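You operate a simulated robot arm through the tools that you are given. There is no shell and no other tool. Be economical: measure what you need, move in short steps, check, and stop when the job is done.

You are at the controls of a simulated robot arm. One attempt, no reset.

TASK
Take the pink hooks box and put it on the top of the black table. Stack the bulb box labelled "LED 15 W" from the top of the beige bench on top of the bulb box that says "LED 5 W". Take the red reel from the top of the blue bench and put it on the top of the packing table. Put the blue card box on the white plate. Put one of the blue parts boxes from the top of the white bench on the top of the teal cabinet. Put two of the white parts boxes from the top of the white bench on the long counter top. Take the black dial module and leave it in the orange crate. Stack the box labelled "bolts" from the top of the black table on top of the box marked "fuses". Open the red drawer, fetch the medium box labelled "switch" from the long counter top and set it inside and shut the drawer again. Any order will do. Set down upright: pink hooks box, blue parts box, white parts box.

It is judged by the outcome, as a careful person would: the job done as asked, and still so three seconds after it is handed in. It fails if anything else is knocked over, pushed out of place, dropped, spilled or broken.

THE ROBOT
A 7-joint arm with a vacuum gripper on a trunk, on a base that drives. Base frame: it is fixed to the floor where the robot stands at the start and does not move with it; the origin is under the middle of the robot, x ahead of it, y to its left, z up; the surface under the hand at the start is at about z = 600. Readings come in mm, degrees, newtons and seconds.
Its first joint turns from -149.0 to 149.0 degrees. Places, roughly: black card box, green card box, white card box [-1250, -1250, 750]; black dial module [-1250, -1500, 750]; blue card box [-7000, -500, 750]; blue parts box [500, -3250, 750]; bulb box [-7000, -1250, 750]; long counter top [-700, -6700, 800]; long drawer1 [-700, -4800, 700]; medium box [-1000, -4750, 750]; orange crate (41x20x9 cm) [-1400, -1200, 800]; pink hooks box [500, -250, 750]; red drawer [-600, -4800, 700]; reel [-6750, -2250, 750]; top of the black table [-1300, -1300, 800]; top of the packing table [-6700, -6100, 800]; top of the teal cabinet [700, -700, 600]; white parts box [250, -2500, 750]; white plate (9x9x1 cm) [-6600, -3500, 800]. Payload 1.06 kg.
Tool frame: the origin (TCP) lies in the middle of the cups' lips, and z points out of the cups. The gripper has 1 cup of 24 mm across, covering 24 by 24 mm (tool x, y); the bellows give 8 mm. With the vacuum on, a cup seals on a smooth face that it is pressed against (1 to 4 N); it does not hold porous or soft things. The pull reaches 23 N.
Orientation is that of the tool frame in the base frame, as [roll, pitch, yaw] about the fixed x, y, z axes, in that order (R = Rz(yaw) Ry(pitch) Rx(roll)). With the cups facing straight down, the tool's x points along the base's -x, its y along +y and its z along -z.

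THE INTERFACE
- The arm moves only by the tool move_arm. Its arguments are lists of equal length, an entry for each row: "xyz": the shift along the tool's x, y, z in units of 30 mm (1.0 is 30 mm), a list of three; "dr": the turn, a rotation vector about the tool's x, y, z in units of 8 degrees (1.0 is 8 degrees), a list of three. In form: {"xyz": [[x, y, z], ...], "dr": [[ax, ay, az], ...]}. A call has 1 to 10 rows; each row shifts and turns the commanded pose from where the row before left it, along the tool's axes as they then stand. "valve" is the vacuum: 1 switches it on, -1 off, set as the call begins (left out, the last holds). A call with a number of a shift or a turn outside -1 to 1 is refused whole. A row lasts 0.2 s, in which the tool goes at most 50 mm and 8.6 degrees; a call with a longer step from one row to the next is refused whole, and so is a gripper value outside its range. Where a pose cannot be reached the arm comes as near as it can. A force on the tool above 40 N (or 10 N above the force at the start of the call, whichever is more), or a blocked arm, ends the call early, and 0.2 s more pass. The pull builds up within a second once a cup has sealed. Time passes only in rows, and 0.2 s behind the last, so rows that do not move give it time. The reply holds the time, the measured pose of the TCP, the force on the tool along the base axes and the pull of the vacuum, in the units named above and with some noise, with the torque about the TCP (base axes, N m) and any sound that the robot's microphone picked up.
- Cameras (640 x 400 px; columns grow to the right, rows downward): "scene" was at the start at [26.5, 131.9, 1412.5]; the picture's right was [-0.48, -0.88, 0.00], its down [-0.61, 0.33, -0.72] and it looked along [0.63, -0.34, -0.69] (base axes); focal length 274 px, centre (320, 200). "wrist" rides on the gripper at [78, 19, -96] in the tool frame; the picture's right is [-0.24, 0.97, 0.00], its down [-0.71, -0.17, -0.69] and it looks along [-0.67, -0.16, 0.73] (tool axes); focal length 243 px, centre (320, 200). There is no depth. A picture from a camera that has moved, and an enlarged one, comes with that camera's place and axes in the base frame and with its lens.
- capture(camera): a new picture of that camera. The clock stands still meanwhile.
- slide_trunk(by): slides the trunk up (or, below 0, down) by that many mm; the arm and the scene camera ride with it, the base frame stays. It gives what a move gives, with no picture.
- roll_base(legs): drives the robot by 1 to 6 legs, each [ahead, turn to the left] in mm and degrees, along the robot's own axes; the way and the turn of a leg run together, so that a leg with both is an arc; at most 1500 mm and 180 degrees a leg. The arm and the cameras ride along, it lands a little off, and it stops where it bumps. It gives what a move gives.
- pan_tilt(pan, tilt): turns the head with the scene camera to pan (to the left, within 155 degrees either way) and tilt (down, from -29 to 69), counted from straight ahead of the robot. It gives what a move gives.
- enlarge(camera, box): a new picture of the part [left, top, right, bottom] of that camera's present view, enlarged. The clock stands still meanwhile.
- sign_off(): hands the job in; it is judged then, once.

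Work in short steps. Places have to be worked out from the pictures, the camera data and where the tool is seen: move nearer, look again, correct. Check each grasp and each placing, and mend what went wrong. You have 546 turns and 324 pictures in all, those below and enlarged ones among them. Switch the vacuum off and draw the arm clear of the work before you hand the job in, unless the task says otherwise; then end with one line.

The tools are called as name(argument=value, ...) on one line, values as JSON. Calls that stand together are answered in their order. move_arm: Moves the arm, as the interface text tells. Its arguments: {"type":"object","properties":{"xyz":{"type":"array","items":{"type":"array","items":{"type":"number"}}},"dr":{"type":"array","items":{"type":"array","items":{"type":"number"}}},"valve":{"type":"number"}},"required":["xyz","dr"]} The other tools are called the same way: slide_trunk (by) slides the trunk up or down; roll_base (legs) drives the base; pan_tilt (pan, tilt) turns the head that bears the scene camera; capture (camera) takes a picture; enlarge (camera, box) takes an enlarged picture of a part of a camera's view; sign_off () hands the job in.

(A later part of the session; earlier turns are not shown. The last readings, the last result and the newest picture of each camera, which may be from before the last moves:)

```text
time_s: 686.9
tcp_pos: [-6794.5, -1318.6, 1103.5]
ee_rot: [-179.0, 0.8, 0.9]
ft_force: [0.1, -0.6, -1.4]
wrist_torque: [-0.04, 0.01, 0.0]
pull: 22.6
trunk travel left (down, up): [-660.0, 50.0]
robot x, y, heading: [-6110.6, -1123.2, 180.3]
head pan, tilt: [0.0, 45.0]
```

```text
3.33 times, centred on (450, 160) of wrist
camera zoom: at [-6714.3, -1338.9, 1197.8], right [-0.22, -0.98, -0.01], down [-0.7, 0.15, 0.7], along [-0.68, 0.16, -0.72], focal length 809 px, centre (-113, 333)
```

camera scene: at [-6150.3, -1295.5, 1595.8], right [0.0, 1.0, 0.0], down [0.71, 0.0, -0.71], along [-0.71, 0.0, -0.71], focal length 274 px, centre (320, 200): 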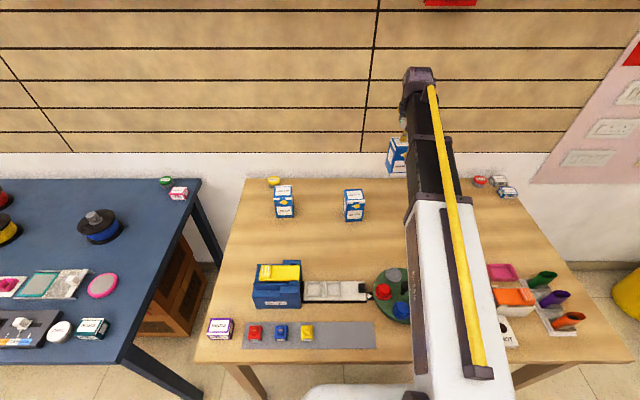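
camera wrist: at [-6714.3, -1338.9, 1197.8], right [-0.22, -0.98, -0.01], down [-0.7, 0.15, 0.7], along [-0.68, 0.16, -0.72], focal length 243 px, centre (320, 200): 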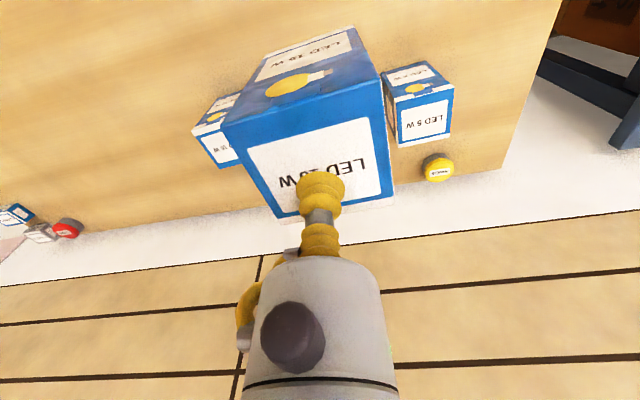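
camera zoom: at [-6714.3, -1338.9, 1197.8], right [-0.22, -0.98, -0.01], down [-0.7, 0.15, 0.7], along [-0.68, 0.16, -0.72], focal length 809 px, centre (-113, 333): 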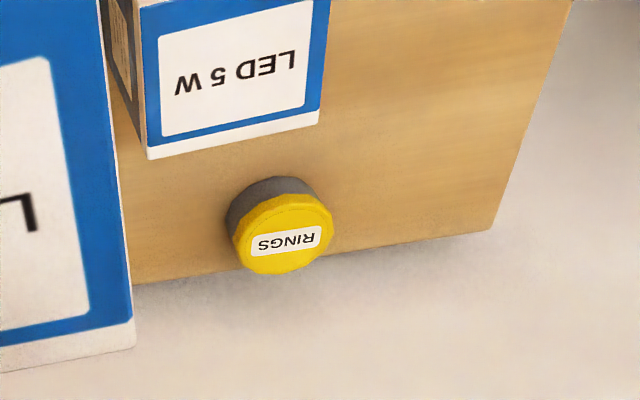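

LED 5 W's top centre ≈ (-6877,-1432); held box centre is (+16,−4) from the TCP. I move over and lower to just above.

move_arm(xyz=[[-0.5, 0.6, 0], [-0.9, 0.9, 0], [-0.9, 0.9, 0], [-0.9, 0.9, 0], [-0.08, 0.33, 0], [0, 0, 0.6], [0, 0, 0.8], [0, 0, 0.8], [0, 0, 0]], dr=[[0, 0, 0], [0, 0, 0], [0, 0, 0], [0, 0, 0], [0, 0, 0], [0, 0, 0], [0, 0, 0], [0, 0, 0], [0, 0, 0]])

capture(camera="wrist")

enlarge(camera="scene", box=[240, 110, 340, 230])

```text
time_s: 688.9
tcp_pos: [-6891.7, -1429.9, 1035.6]
ee_rot: [-179.1, 0.7, 0.9]
ft_force: [-0.1, 0.6, -0.1]
wrist_torque: [0.0, 0.03, 0.03]
pull: 22.7
trunk travel left (down, up): [-660.0, 50.0]
robot x, y, heading: [-6115.0, -1127.9, 179.9]
head pan, tilt: [0.0, 45.0]
```

```text
156 pictures are left
camera wrist: at [-6812.6, -1449.5, 1129.9], right [-0.22, -0.98, -0.01], down [-0.7, 0.15, 0.7], along [-0.68, 0.16, -0.72], focal length 243 px, centre (320, 200)
```

wrist: 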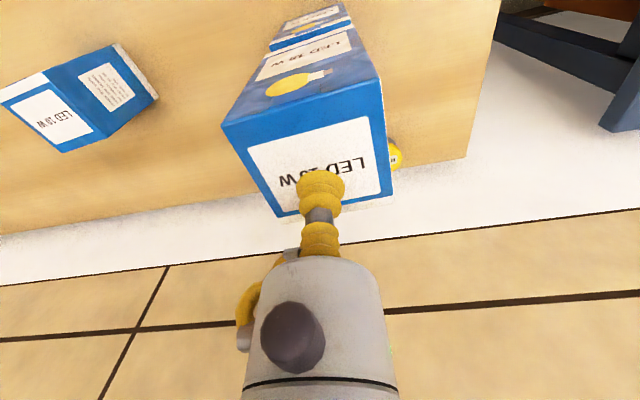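

```text
3.33 times, centred on (290, 170) of scene
camera zoom: at [-6150.4, -1295.6, 1595.8], right [0.0, 1.0, 0.0], down [0.71, 0.0, -0.71], along [-0.71, 0.0, -0.71], focal length 914 px, centre (420, 300)
```

zoom: 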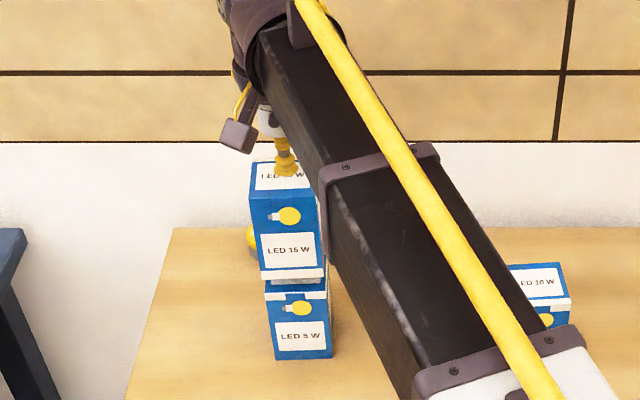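

Alignment looks good in both views. I lower in small steps.

move_arm(xyz=[[0, 0, 0.25], [0, 0, 0.2], [0, 0, 0]], dr=[[0, 0, 0], [0, 0, 0], [0, 0, 0]])

move_arm(xyz=[[0, 0, 0.1], [0, 0, 0.1], [0, 0, 0]], dr=[[0, 0, 0], [0, 0, 0], [0, 0, 0]])

move_arm(xyz=[[0, 0, 0.1], [0, 0, 0]], dr=[[0, 0, 0], [0, 0, 0]])

```text
time_s: 689.7
tcp_pos: [-6891.7, -1429.1, 1022.0]
ee_rot: [-179.1, 0.8, 0.9]
ft_force: [0.2, -0.1, -0.1]
wrist_torque: [-0.02, -0.01, 0.02]
pull: 23.0
trunk travel left (down, up): [-660.0, 50.0]
robot x, y, heading: [-6118.0, -1124.6, 179.7]
head pan, tilt: [0.0, 45.0]
```

```text
time_s: 690.5
tcp_pos: [-6892.3, -1429.1, 1016.3]
ee_rot: [-179.0, 0.8, 0.7]
ft_force: [-0.6, -0.4, 7.0]
wrist_torque: [0.0, -0.02, -0.02]
pull: 22.6
trunk travel left (down, up): [-660.0, 50.0]
robot x, y, heading: [-6109.7, -1125.2, 179.7]
head pan, tilt: [0.0, 45.0]
```

```text
time_s: 691.1
tcp_pos: [-6890.7, -1429.3, 1013.9]
ee_rot: [-179.2, 0.8, 0.9]
ft_force: [-3.5, -0.7, 18.7]
wrist_torque: [-0.05, 0.0, -0.01]
pull: 22.6
trunk travel left (down, up): [-660.0, 50.0]
robot x, y, heading: [-6110.2, -1124.9, 179.8]
head pan, tilt: [0.0, 45.0]
```

Contact. I ease up, release and rise.

move_arm(xyz=[[0, 0, -0.1], [0, 0, 0], [0, 0, 0], [0, 0, 0], [0, 0, 0], [0, 0, -0.1], [0, 0, -0.3], [0, 0, -0.7], [0, 0, -0.9], [0, 0, 0]], dr=[[0, 0, 0], [0, 0, 0], [0, 0, 0], [0, 0, 0], [0, 0, 0], [0, 0, 0], [0, 0, 0], [0, 0, 0], [0, 0, 0], [0, 0, 0]], valve=-1)

enlarge(camera="scene", box=[240, 110, 340, 230])

capture(camera="wrist")

```text
time_s: 693.3
tcp_pos: [-6892.5, -1431.5, 1077.2]
ee_rot: [-179.0, 0.7, 0.9]
ft_force: [-0.1, -0.4, -0.1]
wrist_torque: [-0.02, 0.01, -0.02]
pull: 0.1
trunk travel left (down, up): [-660.0, 50.0]
robot x, y, heading: [-6113.6, -1124.7, 180.2]
head pan, tilt: [0.0, 45.0]
```

```text
3.33 times, centred on (290, 170) of scene
camera zoom: at [-6150.2, -1295.6, 1595.8], right [0.0, 1.0, 0.0], down [0.71, 0.0, -0.71], along [-0.71, 0.0, -0.71], focal length 914 px, centre (420, 300)
```

zoom: 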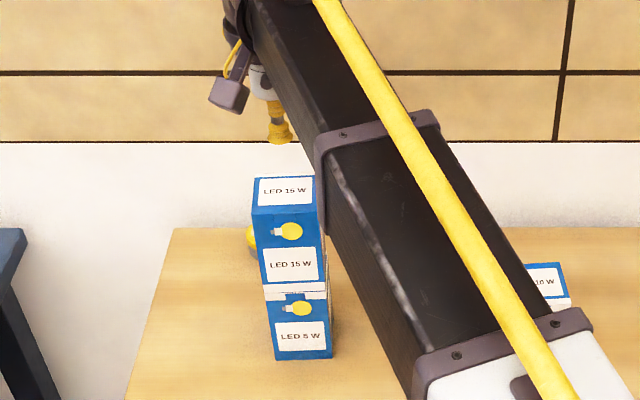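

```text
153 pictures are left
camera wrist: at [-6811.4, -1451.4, 1171.6], right [-0.22, -0.98, -0.01], down [-0.7, 0.15, 0.7], along [-0.68, 0.16, -0.72], focal length 243 px, centre (320, 200)
```

wrist: 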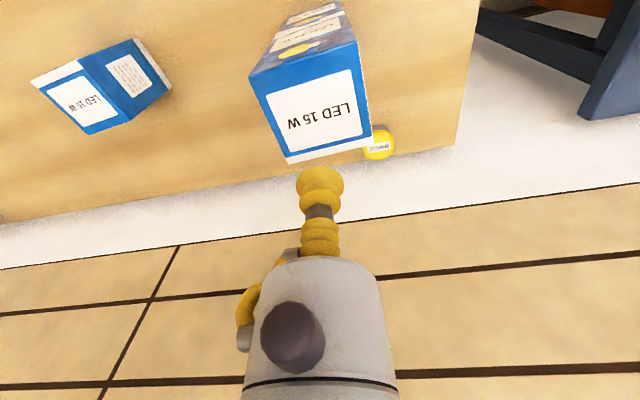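

LED 15 W stands squarely on LED 5 W. Next the blue card box at the bench's right rear (~(-6955,-534)). I retract and shift the robot about 165 mm to the right.

move_arm(xyz=[[0.9, 0, 0], [0.9, 0, 0], [0.9, -0.4, 0], [0.9, -1, 0], [0.9, -1, 0], [0.9, -1, 0], [0.9, -1, 0], [0.7, -1, 0], [0, -1, 0], [0, -1, 0]], dr=[[0, 0, 0], [0, 0, 0], [0, 0, 0], [0, 0, 0], [0, 0, 0], [0, 0, 0], [0, 0, 0], [0, 0, 0], [0, 0, 0], [0, 0, 0]])

roll_base(legs=[[-420, 0], [0, -45], [235, 0], [0, 45], [280, 0]])

capture(camera="scene")

```text
time_s: 695.5
tcp_pos: [-6682.8, -1205.4, 1078.1]
ee_rot: [-179.2, 0.7, 0.9]
ft_force: [0.4, 1.3, 0.5]
wrist_torque: [-0.03, 0.01, -0.02]
pull: 0.1
trunk travel left (down, up): [-660.0, 50.0]
robot x, y, heading: [-6113.2, -1124.8, 180.1]
head pan, tilt: [0.0, 45.0]
```

```text
time_s: 705.1
tcp_pos: [-6714.5, -1075.3, 1077.3]
ee_rot: [-179.1, 0.6, 3.1]
ft_force: [-0.8, 0.2, 0.6]
wrist_torque: [-0.03, 0.01, 0.01]
pull: 0.0
trunk travel left (down, up): [-660.0, 50.0]
robot x, y, heading: [-6151.4, -974.1, -177.7]
head pan, tilt: [0.0, 45.0]
```

```text
152 pictures are left
camera scene: at [-6179.2, -1144.2, 1595.8], right [-0.04, 1.0, 0.0], down [0.71, 0.03, -0.71], along [-0.71, -0.03, -0.71], focal length 274 px, centre (320, 200)
```

scene: 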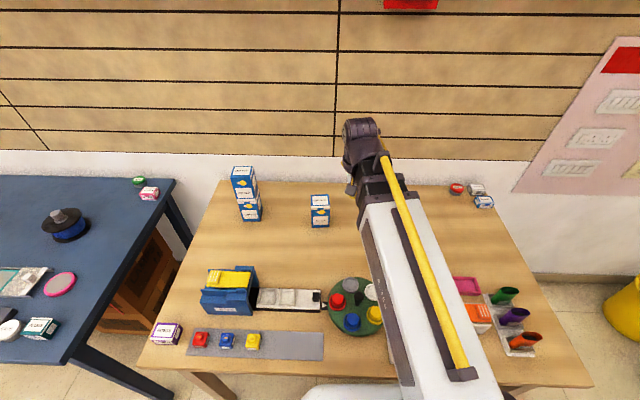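

enlarge(camera="scene", box=[430, 170, 520, 220])

```text
7.11 times, centred on (475, 195) of scene
camera zoom: at [-6179.2, -1144.2, 1595.8], right [-0.04, 1.0, 0.0], down [0.71, 0.03, -0.71], along [-0.71, -0.03, -0.71], focal length 1951 px, centre (-782, 236)
```

zoom: 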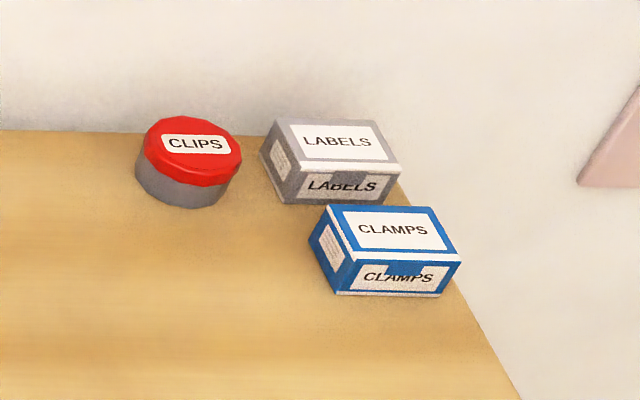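

"CLAMPS" is the blue card box, at the bench's right edge. I swing the arm over there.

move_arm(xyz=[[0, -0.9, 0], [0, -1, 0], [0, -1, 0], [0, -1, 0], [0, -1, 0], [-0.3, -1, 0], [-0.4, -1, 0], [-0.4, -1, 0], [-0.4, -1, 0], [-0.4, -1, 0]], dr=[[0, 0, 0], [0, 0, 0], [0, 0, 0], [0, 0, 0], [0, 0, 0], [0, 0, 0], [0, 0, 0], [0, 0, 0], [0, 0, 0], [0, 0, 0]])

move_arm(xyz=[[-0.5, -1, 0.3], [-0.5, -1, 0.3], [-0.5, -1, 0.3], [-0.5, -1, 0.3], [-0.4, -1, 0.3], [0, -1, 0.3], [0, -0.9, 0.3], [0, 0, 0]], dr=[[0, 0, 0], [0, 0, 0], [0, 0, 0], [0, 0, 0], [0, 0, 0], [0, 0, 0], [0, 0, 0], [0, 0, 0]])

capture(camera="wrist")

```text
time_s: 707.3
tcp_pos: [-6786.9, -781.3, 1083.7]
ee_rot: [-179.1, 0.7, 3.1]
ft_force: [-0.1, -0.8, 0.0]
wrist_torque: [0.0, -0.01, 0.01]
pull: 0.0
trunk travel left (down, up): [-660.0, 50.0]
robot x, y, heading: [-6146.4, -974.1, -177.9]
head pan, tilt: [0.0, 45.0]
```

```text
time_s: 709.1
tcp_pos: [-6873.1, -578.1, 1022.6]
ee_rot: [-179.1, 0.8, 3.1]
ft_force: [0.2, -0.5, 0.1]
wrist_torque: [0.01, 0.03, 0.0]
pull: 0.0
trunk travel left (down, up): [-660.0, 50.0]
robot x, y, heading: [-6146.4, -973.0, -177.7]
head pan, tilt: [0.0, 45.0]
```

```text
150 pictures are left
camera wrist: at [-6791.3, -594.8, 1117.9], right [-0.18, -0.98, -0.01], down [-0.71, 0.12, 0.7], along [-0.68, 0.14, -0.72], focal length 243 px, centre (320, 200)
```

wrist: 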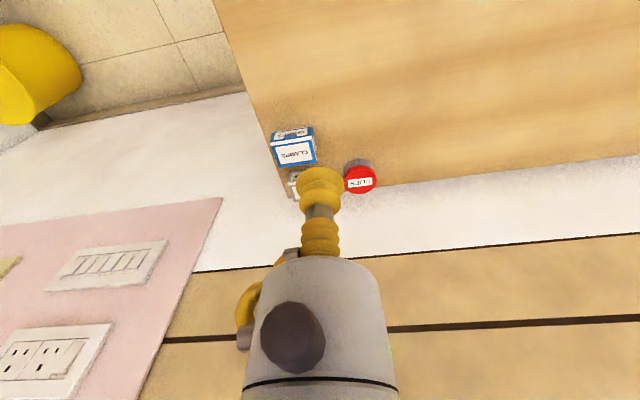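

enlarge(camera="wrist", box=[255, 110, 335, 190])

```text
5.00 times, centred on (295, 150) of wrist
camera zoom: at [-6791.3, -594.8, 1117.9], right [-0.18, -0.98, -0.01], down [-0.71, 0.12, 0.7], along [-0.68, 0.14, -0.72], focal length 1213 px, centre (445, 450)
```

zoom: 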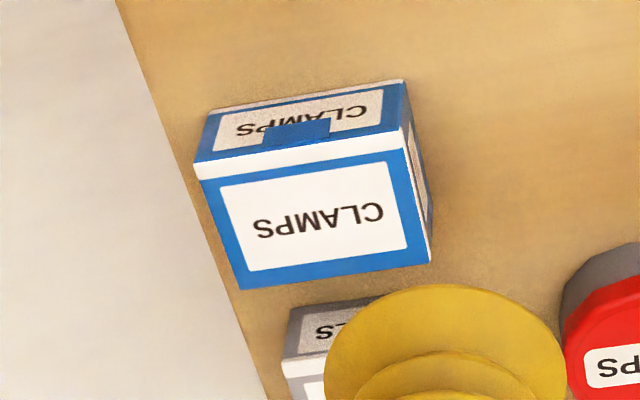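

move_arm(xyz=[[-0.9, -0.6, 0], [-0.9, -0.6, 0], [-0.9, -0.6, 0], [-0.4, -0.3, 0.7], [0, 0, 1], [0, 0, 1], [0, 0, 1], [0, 0, 1], [0, 0, 0]], dr=[[0, 0, 0], [0, 0, 0], [0, 0, 0], [0, 0, 0], [0, 0, 0], [0, 0, 0], [0, 0, 0], [0, 0, 0], [0, 0, 0]])

capture(camera="wrist")

```text
time_s: 711.1
tcp_pos: [-6970.0, -516.9, 886.2]
ee_rot: [-179.1, 0.7, 3.2]
ft_force: [-1.0, 0.1, 0.9]
wrist_torque: [-0.01, -0.02, -0.01]
pull: 0.1
trunk travel left (down, up): [-660.0, 50.0]
robot x, y, heading: [-6151.1, -972.0, -177.9]
head pan, tilt: [0.0, 45.0]
```

```text
148 pictures are left
camera wrist: at [-6888.0, -534.5, 979.6], right [-0.18, -0.98, -0.01], down [-0.71, 0.12, 0.7], along [-0.68, 0.14, -0.72], focal length 243 px, centre (320, 200)
```

wrist: 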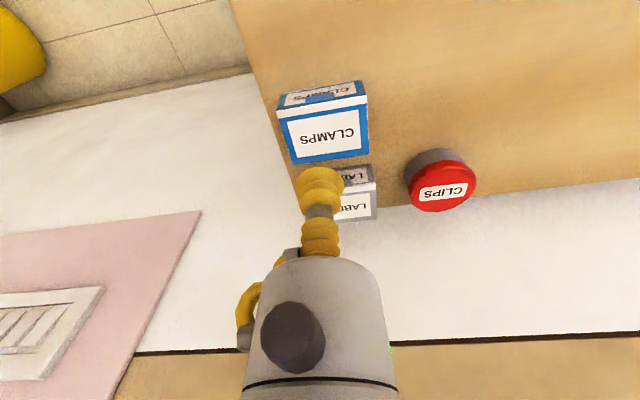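

move_arm(xyz=[[0, 0.1, 0.7], [0, 0, 0.7], [0, 0, 0.3], [0, 0, 0.15], [0, 0, 0], [0, 0, 0]], dr=[[0, 0, 0], [0, 0, 0], [0, 0, 0], [0, 0, 0], [0, 0, 0], [0, 0, 0]], valve=1)

move_arm(xyz=[[0, 0, 0.1], [0, 0, 0.08], [0, 0, 0], [0, 0, 0]], dr=[[0, 0, 0], [0, 0, 0], [0, 0, 0], [0, 0, 0]])

```text
time_s: 712.5
tcp_pos: [-6969.8, -521.0, 829.6]
ee_rot: [-179.1, 0.8, 3.1]
ft_force: [-0.6, 1.4, 4.4]
wrist_torque: [-0.06, -0.1, 0.01]
pull: 23.4
trunk travel left (down, up): [-660.0, 50.0]
robot x, y, heading: [-6145.3, -976.9, -177.6]
head pan, tilt: [0.0, 45.0]
```

```text
time_s: 713.5
tcp_pos: [-6970.7, -519.9, 826.3]
ee_rot: [-179.0, 0.8, 3.3]
ft_force: [-3.5, 0.3, 15.2]
wrist_torque: [-0.14, -0.1, -0.01]
pull: 22.9
trunk travel left (down, up): [-660.0, 50.0]
robot x, y, heading: [-6149.4, -974.1, -177.6]
head pan, tilt: [0.0, 45.0]
```

Sealed. I lift, bring the arm to the front, and drive in short legs.

move_arm(xyz=[[0, 0, -0.3], [0, 0, -0.7], [0, 0, -0.9], [0, 0, -0.9], [0, 0, -0.9], [0, 0, -0.9], [0, 0, -0.9], [0.4, 0.4, -0.3], [0.5, 0.9, 0], [0.5, 0.9, 0]], dr=[[0, 0, 0], [0, 0, 0], [0, 0, 0], [0, 0, 0], [0, 0, 0], [0, 0, 0], [0, 0, 0], [0, 0, 0], [0, 0, 0], [0, 0, 0]])

move_arm(xyz=[[0.6, 0.9, 0], [0.6, 0.9, 0], [0.6, 0.9, 0], [0.6, 0.9, 0], [0.6, 0.9, 0], [0.6, 0.9, 0], [0.6, 0.9, 0], [0.6, 0.9, 0], [0.6, 0.9, 0], [0.4, 0.9, 0]], dr=[[0, 0, 0], [0, 0, 0], [0, 0, 0], [0, 0, 0], [0, 0, 0], [0, 0, 0], [0, 0, 0], [0, 0, 0], [0, 0, 0], [0, 0, 0]])

capture(camera="wrist")

```text
time_s: 715.7
tcp_pos: [-6922.7, -588.6, 997.5]
ee_rot: [-179.1, 0.6, 3.3]
ft_force: [-1.0, 0.2, -0.7]
wrist_torque: [-0.02, 0.02, 0.02]
pull: 23.1
trunk travel left (down, up): [-660.0, 50.0]
robot x, y, heading: [-6149.8, -973.3, -177.8]
head pan, tilt: [0.0, 45.0]
```

```text
time_s: 717.9
tcp_pos: [-6734.4, -847.4, 990.9]
ee_rot: [-179.1, 0.7, 3.0]
ft_force: [0.5, 0.3, -0.3]
wrist_torque: [-0.04, 0.03, -0.03]
pull: 23.0
trunk travel left (down, up): [-660.0, 50.0]
robot x, y, heading: [-6150.2, -971.6, -177.6]
head pan, tilt: [0.0, 45.0]
```

```text
147 pictures are left
camera wrist: at [-6652.5, -864.5, 1085.0], right [-0.18, -0.98, -0.01], down [-0.71, 0.12, 0.7], along [-0.68, 0.14, -0.72], focal length 243 px, centre (320, 200)
```

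wrist: 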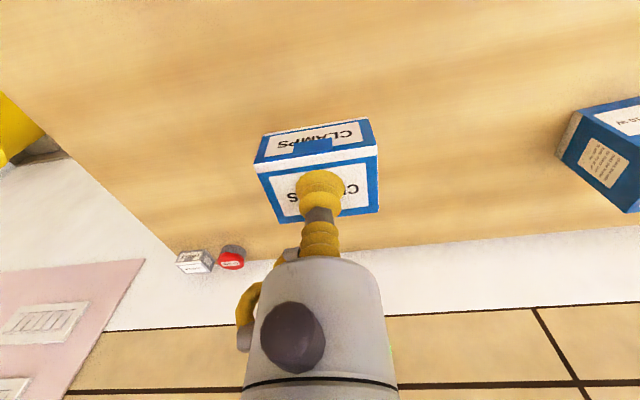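

roll_base(legs=[[-120, 0], [-120, 0], [-120, 0], [0, 15], [0, 15], [0, 15]])

roll_base(legs=[[0, 15], [0, 15], [0, 12.7], [150, 0], [150, 0], [150, 0]])

roll_base(legs=[[200, 0], [200, 0], [200, 0], [200, 0], [200, 0], [200, 0]])

```text
time_s: 723.5
tcp_pos: [-6292.2, -1281.6, 990.4]
ee_rot: [-179.1, 0.6, 47.8]
ft_force: [-1.0, -0.6, -1.3]
wrist_torque: [0.02, -0.01, -0.01]
pull: 22.9
trunk travel left (down, up): [-660.0, 50.0]
robot x, y, heading: [-5791.4, -960.4, -133.3]
head pan, tilt: [0.0, 45.0]
```

```text
time_s: 729.3
tcp_pos: [-5958.9, -1988.4, 989.9]
ee_rot: [-179.1, 0.8, 89.6]
ft_force: [0.9, 0.1, -0.4]
wrist_torque: [0.02, -0.03, -0.01]
pull: 23.5
trunk travel left (down, up): [-660.0, 50.0]
robot x, y, heading: [-5797.2, -1407.9, -91.0]
head pan, tilt: [0.0, 45.0]
```

```text
time_s: 736.9
tcp_pos: [-5980.0, -3182.3, 991.0]
ee_rot: [-179.1, 0.7, 90.1]
ft_force: [0.2, 0.1, -1.4]
wrist_torque: [-0.01, -0.02, -0.01]
pull: 23.1
trunk travel left (down, up): [-660.0, 50.0]
robot x, y, heading: [-5821.1, -2604.3, -91.0]
head pan, tilt: [0.0, 45.0]
```

Still held. I continue south and look towards the plate bench.

roll_base(legs=[[200, 0], [200, 0], [200, 0], [200, 0]])

pan_tilt(pan=-80, tilt=40)

capture(camera="scene")

```text
time_s: 742.1
tcp_pos: [-5992.6, -3980.1, 989.0]
ee_rot: [-179.1, 0.7, 90.0]
ft_force: [0.7, 0.5, -1.0]
wrist_torque: [-0.01, 0.02, 0.04]
pull: 22.2
trunk travel left (down, up): [-660.0, 50.0]
robot x, y, heading: [-5834.9, -3399.3, -90.8]
head pan, tilt: [0.0, 45.0]
```

```text
time_s: 743.6
tcp_pos: [-5993.5, -3979.5, 989.7]
ee_rot: [-179.1, 0.8, 90.0]
ft_force: [0.4, -0.2, -0.5]
wrist_torque: [0.01, -0.01, 0.0]
pull: 22.7
trunk travel left (down, up): [-660.0, 50.0]
robot x, y, heading: [-5834.4, -3401.5, -90.9]
head pan, tilt: [-80.0, 40.0]
```

```text
146 pictures are left
camera scene: at [-5748.1, -3372.1, 1603.1], right [-0.16, 0.99, 0.0], down [0.63, 0.1, -0.77], along [-0.76, -0.12, -0.64], focal length 274 px, centre (320, 200)
```

scene: 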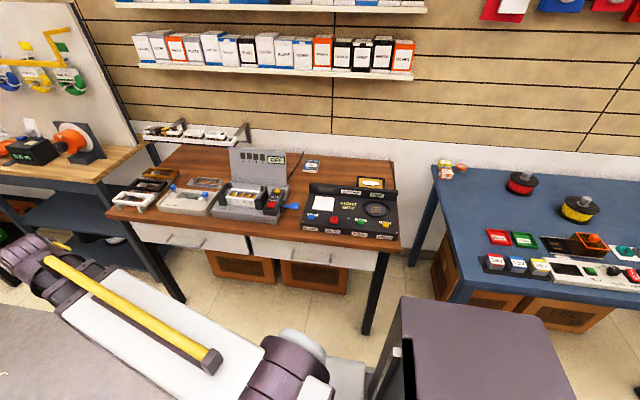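

enlarge(camera="scene", box=[100, 130, 420, 260])

enlarge(camera="scene", box=[420, 140, 640, 290])

```text
2.00 times, centred on (260, 195) of scene
camera zoom: at [-5748.1, -3372.1, 1603.1], right [-0.16, 0.99, 0.0], down [0.63, 0.1, -0.77], along [-0.76, -0.12, -0.64], focal length 549 px, centre (440, 210)
```

zoom: 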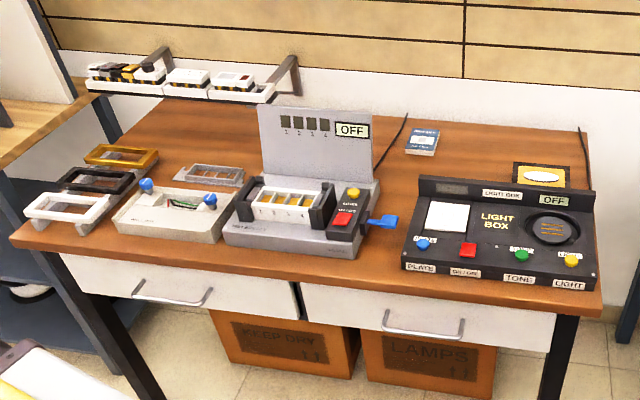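

```text
2.67 times, centred on (530, 215) of scene
camera zoom: at [-5748.1, -3372.1, 1603.1], right [-0.16, 0.99, 0.0], down [0.63, 0.1, -0.77], along [-0.76, -0.12, -0.64], focal length 732 px, centre (-240, 160)
```

zoom: 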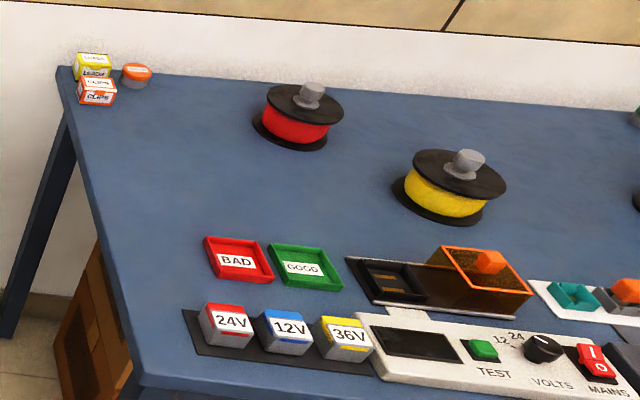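

The white plate is the white square on the LIGHT BOX (marked PLATE), at about (-6633,-3496). I can reach it by swinging the arm to the right without turning the base.

move_arm(xyz=[[0.3, -0.6, 0], [0.5, -0.85, 0], [0.5, -0.85, 0], [0.5, -0.85, 0], [0.5, -0.85, 0], [0.5, -0.85, 0], [0.5, -0.85, 0], [0.5, -0.85, 0], [0.5, -0.85, 0], [0.5, -0.85, 0]], dr=[[0, 0, 0], [0, 0, 0], [0, 0, 0], [0, 0, 0], [0, 0, 0], [0, 0, 0], [0, 0, 0], [0, 0, 0], [0, 0, 0], [0, 0, 0]])

move_arm(xyz=[[0, 0, 0], [0, 0, 0], [0, 0, 0], [0, 0, 0], [0, 0, 0], [0, 0, 0], [0.3, -0.8, 0], [0.3, -1, 0], [0.3, -1, 0], [0.3, -1, 0]], dr=[[0, 0, 0.6], [0, 0, 1], [0, 0, 1], [0, 0, 1], [0, 0, 1], [0, 0, 1], [0, 0, 0], [0, 0, 0], [0, 0, 0], [0, 0, 0]])

move_arm(xyz=[[0.3, -0.9, 0], [0.3, -1, 0], [0.3, -1, 0], [0.3, -1, 0], [0.3, -1, 0], [0, 0, 0], [0, 0, 0], [0, 0, 0], [0, 0, 0], [0, 0, 0]], dr=[[0, 0, 0], [0, 0, 0], [0, 0, 0], [0, 0, 0], [0, 0, 0], [0, 0, 0.9], [0, 0, 1], [0, 0, 1], [0, 0, 1], [0, 0, 1]])

capture(camera="wrist")

capture(camera="scene")

```text
time_s: 745.8
tcp_pos: [-6242.5, -3833.3, 992.8]
ee_rot: [-179.1, 0.7, 90.1]
ft_force: [-0.4, 0.0, -0.7]
wrist_torque: [0.02, -0.03, 0.02]
pull: 22.5
trunk travel left (down, up): [-660.0, 50.0]
robot x, y, heading: [-5832.6, -3402.7, -91.1]
head pan, tilt: [-80.0, 40.0]
```

```text
time_s: 748.0
tcp_pos: [-6295.6, -3728.5, 992.3]
ee_rot: [-180.0, 1.3, 45.2]
ft_force: [0.4, 0.1, -0.8]
wrist_torque: [0.02, 0.02, 0.02]
pull: 23.5
trunk travel left (down, up): [-660.0, 50.0]
robot x, y, heading: [-5837.6, -3402.8, -90.8]
head pan, tilt: [-80.0, 40.0]
```

```text
time_s: 750.2
tcp_pos: [-6367.7, -3593.2, 992.7]
ee_rot: [179.3, 1.0, 5.8]
ft_force: [0.2, -0.4, 0.5]
wrist_torque: [0.02, 0.0, 0.01]
pull: 23.4
trunk travel left (down, up): [-660.0, 50.0]
robot x, y, heading: [-5832.8, -3401.2, -90.8]
head pan, tilt: [-80.0, 40.0]
```

```text
143 pictures are left
camera wrist: at [-6285.7, -3604.1, 1085.4], right [-0.14, -0.99, 0.01], down [-0.71, 0.11, 0.69], along [-0.69, 0.08, -0.72], focal length 243 px, centre (320, 200)
```

wrist: 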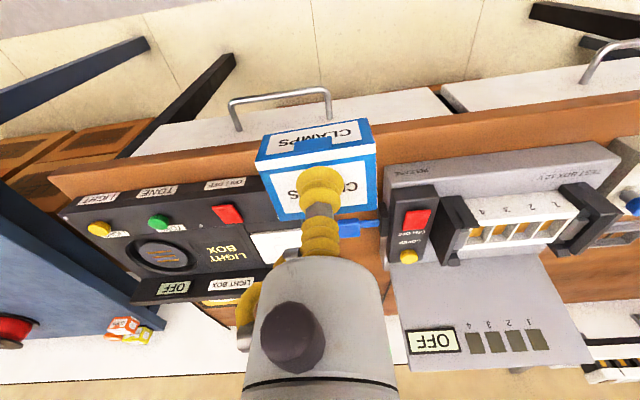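

```text
142 pictures are left
camera scene: at [-5748.2, -3371.9, 1603.1], right [-0.16, 0.99, 0.0], down [0.63, 0.1, -0.77], along [-0.76, -0.12, -0.64], focal length 274 px, centre (320, 200)
```

scene: 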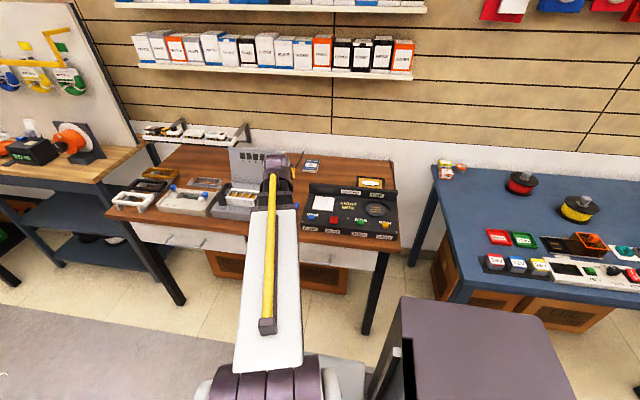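

enlarge(camera="scene", box=[290, 170, 410, 245])

enlarge(camera="wrist", box=[220, 180, 400, 290])

```text
5.33 times, centred on (350, 208) of scene
camera zoom: at [-5748.2, -3371.9, 1603.1], right [-0.16, 0.99, 0.0], down [0.63, 0.1, -0.77], along [-0.76, -0.12, -0.64], focal length 1463 px, centre (160, 160)
```

zoom: 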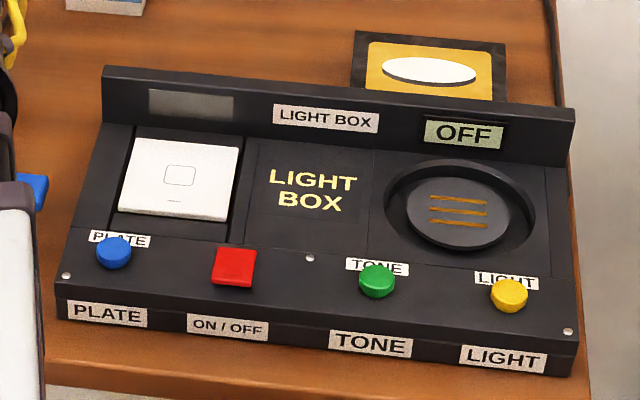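

```text
3.56 times, centred on (310, 235) of wrist
camera zoom: at [-6285.7, -3604.1, 1085.4], right [-0.14, -0.99, 0.01], down [-0.71, 0.11, 0.69], along [-0.69, 0.08, -0.72], focal length 863 px, centre (356, 76)
```

zoom: 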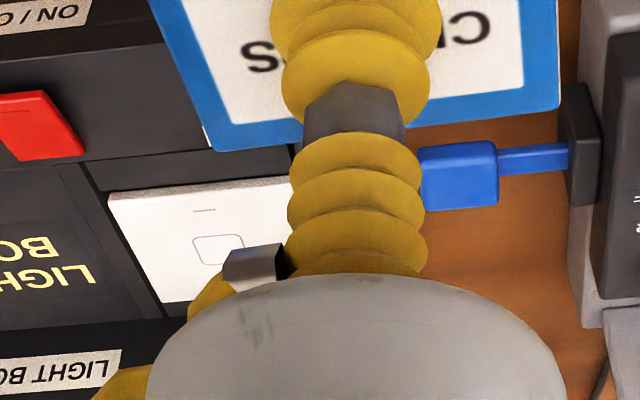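

The plate's centre is about (-6630,-3495), z≈840. I move over it.

move_arm(xyz=[[-0.3, -0.7, 0], [-0.8, -0.9, 0], [-0.9, -0.9, 0], [-0.9, -0.8, 0], [-0.9, -0.5, 0], [-0.9, -0.33, 0], [-0.9, 0, 0], [-0.9, 0, 0], [-0.9, 0, 0], [-0.96, 0, 0]], dr=[[0, 0, 0], [0, 0, 0], [0, 0, 0], [0, 0, 0], [0, 0, 0], [0, 0, 0], [0, 0, 0], [0, 0, 0], [0, 0, 0], [0, 0, 0]])

move_arm(xyz=[[0, 0, 0.6], [0, 0, 0.8], [0, 0, 0.8], [0, 0, 0.5], [0, 0, 0]], dr=[[0, 0, 0], [0, 0, 0], [0, 0, 0], [0, 0, 0], [0, 0, 0]])

capture(camera="wrist")

enlarge(camera="scene", box=[270, 150, 410, 245])

```text
time_s: 752.4
tcp_pos: [-6632.4, -3499.1, 993.1]
ee_rot: [179.3, 0.9, 6.0]
ft_force: [0.5, 0.1, -0.7]
wrist_torque: [0.0, -0.01, -0.01]
pull: 22.9
trunk travel left (down, up): [-660.0, 50.0]
robot x, y, heading: [-5835.1, -3400.9, -91.0]
head pan, tilt: [-80.0, 40.0]
```

```text
time_s: 753.6
tcp_pos: [-6630.9, -3498.6, 913.7]
ee_rot: [179.3, 1.0, 5.8]
ft_force: [0.3, 0.2, -0.7]
wrist_torque: [-0.02, 0.0, -0.01]
pull: 22.7
trunk travel left (down, up): [-660.0, 50.0]
robot x, y, heading: [-5830.0, -3401.6, -91.1]
head pan, tilt: [-80.0, 40.0]
```

```text
139 pictures are left
camera wrist: at [-6549.1, -3508.5, 1007.5], right [-0.13, -0.99, 0.01], down [-0.71, 0.11, 0.69], along [-0.69, 0.08, -0.72], focal length 243 px, centre (320, 200)
```

wrist: 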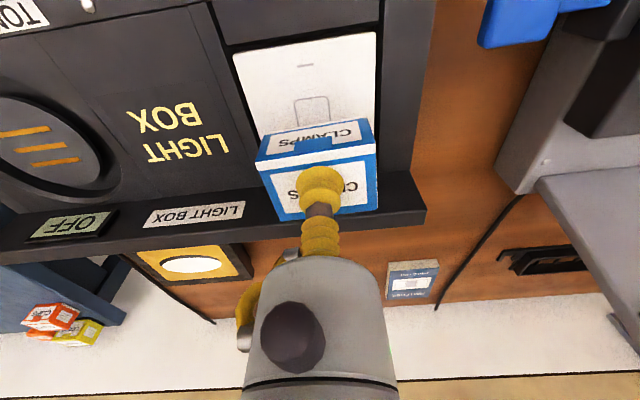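

```text
4.21 times, centred on (340, 198) of scene
camera zoom: at [-5748.2, -3372.0, 1603.1], right [-0.16, 0.99, 0.0], down [0.64, 0.1, -0.77], along [-0.76, -0.12, -0.64], focal length 1155 px, centre (236, 210)
```

zoom: 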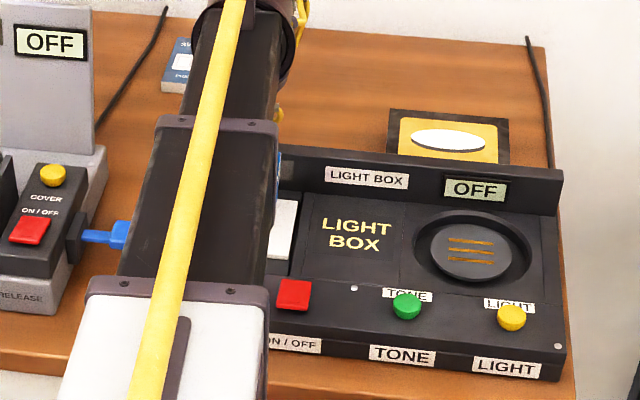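

move_arm(xyz=[[0.27, -0.06, 0.4], [0, 0, 0.4], [0, 0, 0.2], [0, 0, 0]], dr=[[0, 0, 0], [0, 0, 0], [0, 0, 0], [0, 0, 0]])

move_arm(xyz=[[0, 0, 0.1], [0, 0, 0]], dr=[[0, 0, 0], [0, 0, 0]])

move_arm(xyz=[[0, 0, 0.1], [0, 0, 0]], dr=[[0, 0, 0], [0, 0, 0]])

```text
time_s: 754.6
tcp_pos: [-6624.2, -3495.1, 883.1]
ee_rot: [179.3, 1.0, 5.9]
ft_force: [0.3, 0.3, -1.1]
wrist_torque: [-0.01, -0.01, -0.03]
pull: 23.2
trunk travel left (down, up): [-660.0, 50.0]
robot x, y, heading: [-5832.8, -3400.7, -91.0]
head pan, tilt: [-80.0, 40.0]
```

```text
time_s: 755.2
tcp_pos: [-6623.7, -3496.0, 879.4]
ee_rot: [179.4, 1.0, 6.0]
ft_force: [-0.7, 0.3, -0.4]
wrist_torque: [0.02, -0.03, 0.01]
pull: 22.7
trunk travel left (down, up): [-660.0, 50.0]
robot x, y, heading: [-5839.2, -3403.0, -91.0]
head pan, tilt: [-80.0, 40.0]
```

```text
time_s: 755.8
tcp_pos: [-6624.0, -3495.6, 875.5]
ee_rot: [179.3, 1.0, 5.8]
ft_force: [0.0, -0.1, -0.5]
wrist_torque: [0.0, -0.02, -0.02]
pull: 23.0
trunk travel left (down, up): [-660.0, 50.0]
robot x, y, heading: [-5833.0, -3400.6, -91.1]
head pan, tilt: [-80.0, 40.0]
```

move_arm(xyz=[[0, 0, 0.1], [0, 0, 0]], dr=[[0, 0, 0], [0, 0, 0]])

move_arm(xyz=[[0, 0, 0.1], [0, 0, 0]], dr=[[0, 0, 0], [0, 0, 0]])

move_arm(xyz=[[0, 0, 0.1], [0, 0, 0]], dr=[[0, 0, 0], [0, 0, 0]])

capture(camera="wrist")

```text
time_s: 756.4
tcp_pos: [-6626.0, -3495.5, 874.1]
ee_rot: [179.3, 1.0, 5.9]
ft_force: [-0.2, -0.3, 0.7]
wrist_torque: [0.04, 0.0, 0.01]
pull: 22.7
trunk travel left (down, up): [-660.0, 50.0]
robot x, y, heading: [-5837.4, -3401.2, -90.9]
head pan, tilt: [-80.0, 40.0]
```

```text
time_s: 757.0
tcp_pos: [-6623.5, -3496.0, 871.0]
ee_rot: [179.3, 1.0, 5.8]
ft_force: [-0.3, -0.1, 2.1]
wrist_torque: [0.06, -0.05, -0.01]
pull: 23.0
trunk travel left (down, up): [-660.0, 50.0]
robot x, y, heading: [-5835.5, -3403.1, -91.3]
head pan, tilt: [-80.0, 40.0]
```

```text
time_s: 757.6
tcp_pos: [-6624.5, -3495.9, 867.5]
ee_rot: [179.5, 1.0, 5.9]
ft_force: [-1.1, 0.1, 5.8]
wrist_torque: [0.08, -0.11, -0.01]
pull: 22.6
trunk travel left (down, up): [-660.0, 50.0]
robot x, y, heading: [-5835.6, -3403.0, -91.2]
head pan, tilt: [-80.0, 40.0]
```

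```text
137 pictures are left
camera wrist: at [-6542.5, -3505.8, 962.6], right [-0.13, -0.99, 0.02], down [-0.71, 0.11, 0.7], along [-0.69, 0.08, -0.72], focal length 243 px, centre (320, 200)
```

wrist: 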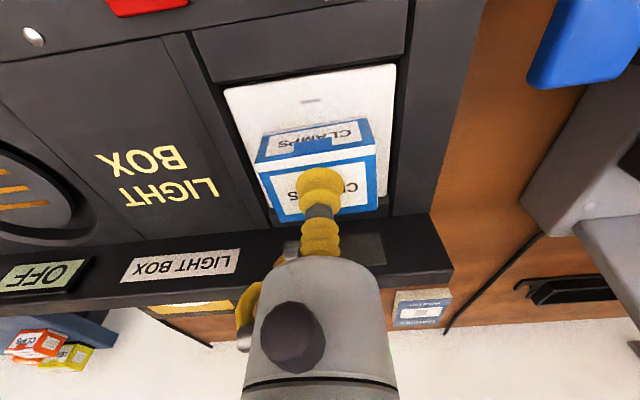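

It rests on the plate (light, springy contact). I release and rise.

move_arm(xyz=[[0, 0, 0], [0, 0, 0], [0, 0, 0], [0, 0, 0], [0, 0, -0.1], [0, 0, -0.2], [0, 0, -0.5], [0, 0, -1], [0, 0, -1], [0, 0, 0]], dr=[[0, 0, 0], [0, 0, 0], [0, 0, 0], [0, 0, 0], [0, 0, 0], [0, 0, 0], [0, 0, 0], [0, 0, 0], [0, 0, 0], [0, 0, 0]], valve=-1)

capture(camera="wrist")

```text
time_s: 759.8
tcp_pos: [-6624.0, -3496.1, 951.6]
ee_rot: [179.3, 1.0, 5.8]
ft_force: [0.4, 0.2, 0.9]
wrist_torque: [0.0, 0.02, 0.0]
pull: 0.1
trunk travel left (down, up): [-660.0, 50.0]
robot x, y, heading: [-5834.5, -3400.2, -91.1]
head pan, tilt: [-80.0, 40.0]
```

```text
136 pictures are left
camera wrist: at [-6541.6, -3506.2, 1046.9], right [-0.13, -0.99, 0.01], down [-0.71, 0.11, 0.69], along [-0.69, 0.08, -0.72], focal length 243 px, centre (320, 200)
```

wrist: 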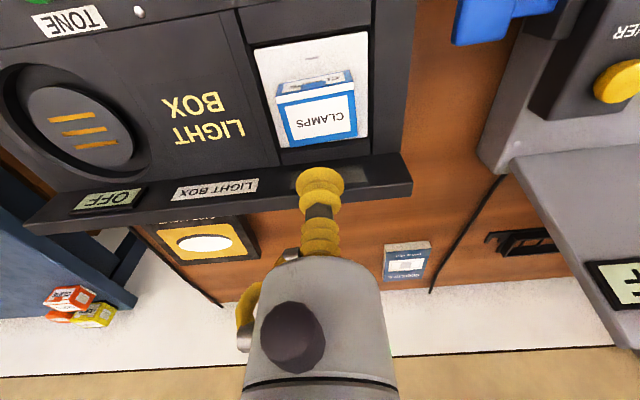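

CLAMPS rests on the white plate. Last: the red reel, about (-6910,-2605) on the blue bench. I lift, and swing the arm back to the robot's front.

move_arm(xyz=[[0, 0, -0.8], [0.5, 0, -0.8], [1, 0.1, -0.3], [1, 0.2, 0], [1, 0.2, 0], [1, 0.2, 0], [1, 0.3, 0], [1, 0.5, 0], [1, 0.5, 0], [1, 0.5, 0]], dr=[[0, 0, 0], [0, 0, 0], [0, 0, 0], [0, 0, 0], [0, 0, 0], [0, 0, 0], [0, 0, 0], [0, 0, 0], [0, 0, 0], [0, 0, 0]])

move_arm(xyz=[[0, 0, 0], [0, 0, 0], [0, 0, 0], [0, 0, 0], [0, 0, 0], [-0.3, 1, 0], [-0.3, 1, 0], [-0.3, 1, 0], [-0.3, 1, 0], [-0.3, 1, 0]], dr=[[0, 0, -1], [0, 0, -1], [0, 0, -1], [0, 0, -1], [0, 0, -0.9], [0, 0, 0], [0, 0, 0], [0, 0, 0], [0, 0, 0], [0, 0, 0]])

move_arm(xyz=[[-0.3, 1, 0], [-0.3, 1, 0], [-0.3, 1, 0], [-0.2, 1, 0], [0, 0, 0], [0, 0, 0], [0, 0, 0], [0, 0, 0], [0, 0, 0], [0, 0, 0]], dr=[[0, 0, 0], [0, 0, 0], [0, 0, 0], [0, 0, 0], [0, 0, -1], [0, 0, -1], [0, 0, -1], [0, 0, -1], [0, 0, -1], [0, 0, -0.6]])

```text
time_s: 762.0
tcp_pos: [-6359.3, -3541.5, 1004.4]
ee_rot: [179.3, 1.0, 5.9]
ft_force: [0.2, -0.2, 0.4]
wrist_torque: [-0.01, -0.03, 0.02]
pull: 0.0
trunk travel left (down, up): [-660.0, 50.0]
robot x, y, heading: [-5835.2, -3405.4, -91.0]
head pan, tilt: [-80.0, 40.0]
```

```text
time_s: 764.2
tcp_pos: [-6286.6, -3679.8, 1007.5]
ee_rot: [-179.9, 1.3, 45.2]
ft_force: [0.9, 0.4, 0.1]
wrist_torque: [0.0, 0.02, 0.01]
pull: 0.0
trunk travel left (down, up): [-660.0, 50.0]
robot x, y, heading: [-5835.0, -3408.4, -90.8]
head pan, tilt: [-80.0, 40.0]
```

```text
time_s: 766.4
tcp_pos: [-6224.9, -3788.1, 1007.1]
ee_rot: [-179.1, 0.7, 90.1]
ft_force: [0.5, -0.3, 0.1]
wrist_torque: [-0.03, -0.01, 0.03]
pull: 0.0
trunk travel left (down, up): [-660.0, 50.0]
robot x, y, heading: [-5837.7, -3399.6, -90.9]
head pan, tilt: [-80.0, 40.0]
```

move_arm(xyz=[[-0.7, 1, 0], [-0.7, 1, 0], [-0.7, 1, 0], [-0.7, 1, 0], [-0.7, 1, 0], [-0.6, 1, 0], [-0.5, 1, 0], [-0.5, 1, 0], [-0.5, 1, 0], [-0.4, 1, 0]], dr=[[0, 0, 0], [0, 0, 0], [0, 0, 0], [0, 0, 0], [0, 0, 0], [0, 0, 0], [0, 0, 0], [0, 0, 0], [0, 0, 0], [0, 0, 0]])

roll_base(legs=[[0, 5.7], [-682, 0], [0, -47], [0, -47.5]])

pan_tilt(pan=0, tilt=42)

capture(camera="scene")

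```text
time_s: 768.6
tcp_pos: [-5924.0, -3967.9, 1004.3]
ee_rot: [-179.1, 0.6, 90.0]
ft_force: [0.0, 0.7, 0.1]
wrist_torque: [0.0, -0.02, 0.0]
pull: 0.1
trunk travel left (down, up): [-660.0, 50.0]
robot x, y, heading: [-5835.1, -3402.9, -91.1]
head pan, tilt: [-80.0, 40.0]
```

```text
time_s: 777.1
tcp_pos: [-6455.2, -2655.1, 1003.9]
ee_rot: [-179.2, 0.7, 1.4]
ft_force: [-0.3, -0.9, 0.3]
wrist_torque: [0.0, 0.02, -0.01]
pull: 0.0
trunk travel left (down, up): [-660.0, 50.0]
robot x, y, heading: [-5882.2, -2730.6, -179.5]
head pan, tilt: [-80.0, 40.0]
```

```text
time_s: 778.6
tcp_pos: [-6455.1, -2653.7, 1005.0]
ee_rot: [-179.1, 0.7, 1.4]
ft_force: [-0.5, 0.0, 0.7]
wrist_torque: [0.04, -0.01, 0.0]
pull: 0.1
trunk travel left (down, up): [-660.0, 50.0]
robot x, y, heading: [-5889.0, -2729.3, -179.8]
head pan, tilt: [0.0, 42.0]
```

```text
135 pictures are left
camera scene: at [-5924.8, -2900.2, 1600.2], right [-0.01, 1.0, 0.0], down [0.67, 0.0, -0.74], along [-0.74, -0.01, -0.67], focal length 274 px, centre (320, 200)
```

scene: 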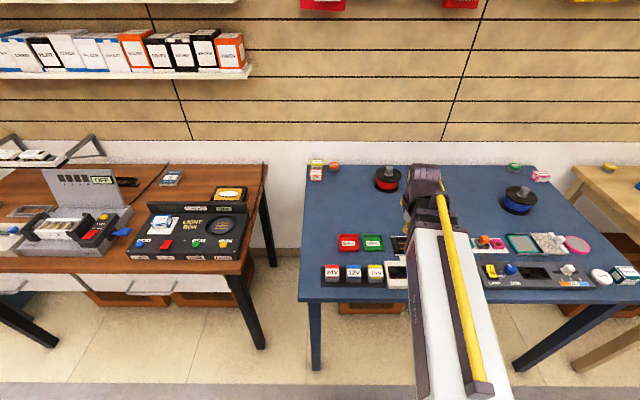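

roll_base(legs=[[125, 0]])

capture(camera="wrist")

enlarge(camera="scene", box=[350, 150, 430, 220])

```text
time_s: 779.9
tcp_pos: [-6579.8, -2655.1, 1004.6]
ee_rot: [-179.1, 0.7, 1.4]
ft_force: [-0.5, 0.2, -0.2]
wrist_torque: [0.02, -0.01, -0.03]
pull: 0.3
trunk travel left (down, up): [-660.0, 50.0]
robot x, y, heading: [-6012.0, -2730.5, -179.7]
head pan, tilt: [0.0, 42.0]
```

```text
134 pictures are left
camera wrist: at [-6498.4, -2674.0, 1098.8], right [-0.21, -0.98, -0.01], down [-0.7, 0.14, 0.7], along [-0.68, 0.16, -0.72], focal length 243 px, centre (320, 200)
```

wrist: 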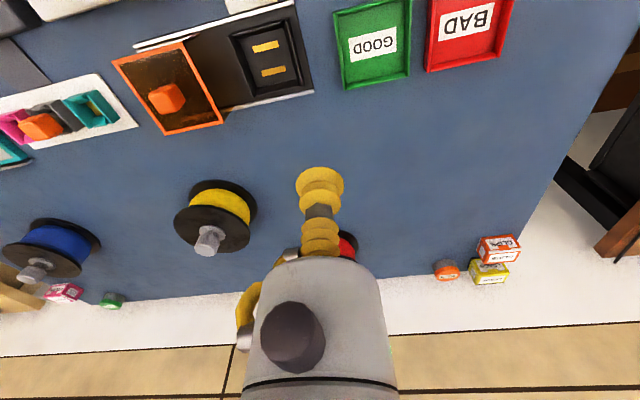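

```text
5.71 times, centred on (390, 185) of scene
camera zoom: at [-6049.6, -2901.0, 1600.1], right [-0.01, 1.0, 0.0], down [0.67, 0.0, -0.74], along [-0.74, 0.0, -0.67], focal length 1568 px, centre (-80, 286)
```

zoom: 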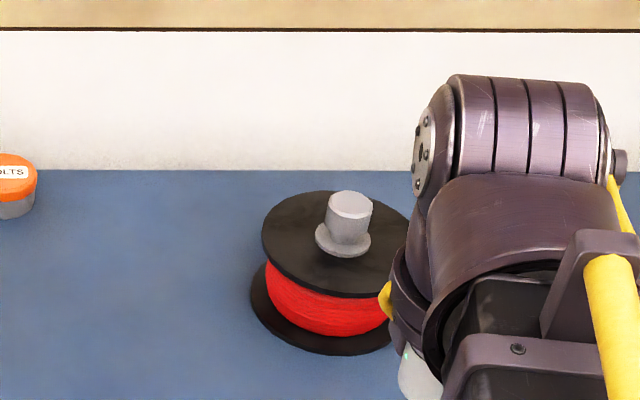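

The red reel stands near (-6928,-2590) with a grey hub on top. I move closer for a good look.

move_arm(xyz=[[-0.9, -0.4, 0], [-0.9, -0.4, 0], [-0.9, -0.4, 0], [-0.9, -0.4, 0], [-0.9, -0.4, 0], [-0.9, 0, 0], [-0.9, 0, 0], [-0.9, 0, 0], [-0.5, 0, 0], [0, 0, 0]], dr=[[0, 0, 0], [0, 0, 0], [0, 0, 0], [0, 0, 0], [0, 0, 0], [0, 0, 0], [0, 0, 0], [0, 0, 0], [0, 0, 0], [0, 0, 0]])

capture(camera="wrist")

enlarge(camera="wrist", box=[260, 70, 380, 190])

```text
time_s: 782.1
tcp_pos: [-6811.8, -2601.4, 1009.7]
ee_rot: [-179.1, 0.7, 1.4]
ft_force: [0.6, 0.6, 0.3]
wrist_torque: [0.01, -0.03, -0.01]
pull: 0.2
trunk travel left (down, up): [-660.0, 50.0]
robot x, y, heading: [-6011.5, -2732.2, -179.5]
head pan, tilt: [0.0, 42.0]
```

```text
132 pictures are left
camera wrist: at [-6730.8, -2620.3, 1103.8], right [-0.21, -0.98, -0.01], down [-0.7, 0.14, 0.7], along [-0.68, 0.16, -0.72], focal length 243 px, centre (320, 200)
```

wrist: 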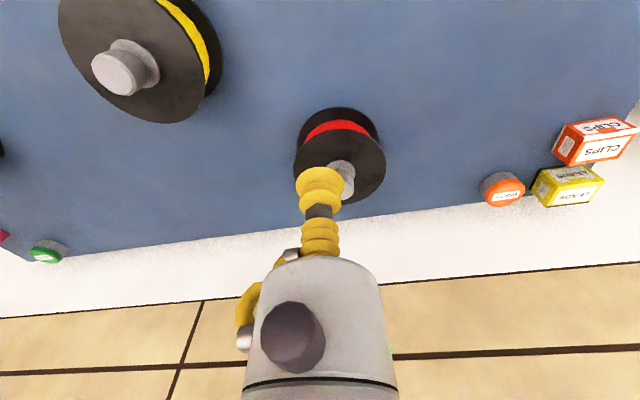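

```text
3.33 times, centred on (320, 130) of wrist
camera zoom: at [-6730.8, -2620.3, 1103.8], right [-0.21, -0.98, -0.01], down [-0.7, 0.14, 0.7], along [-0.68, 0.16, -0.72], focal length 809 px, centre (320, 433)
```

zoom: 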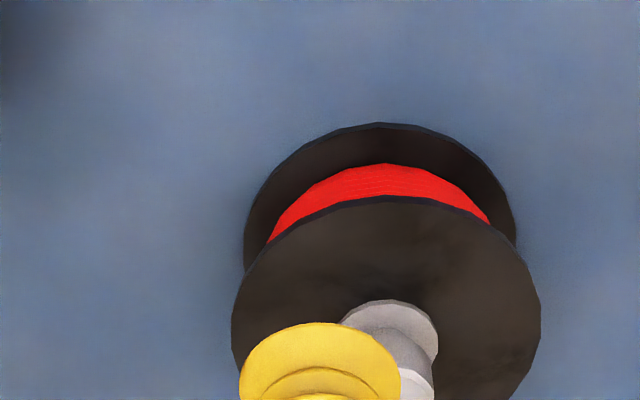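

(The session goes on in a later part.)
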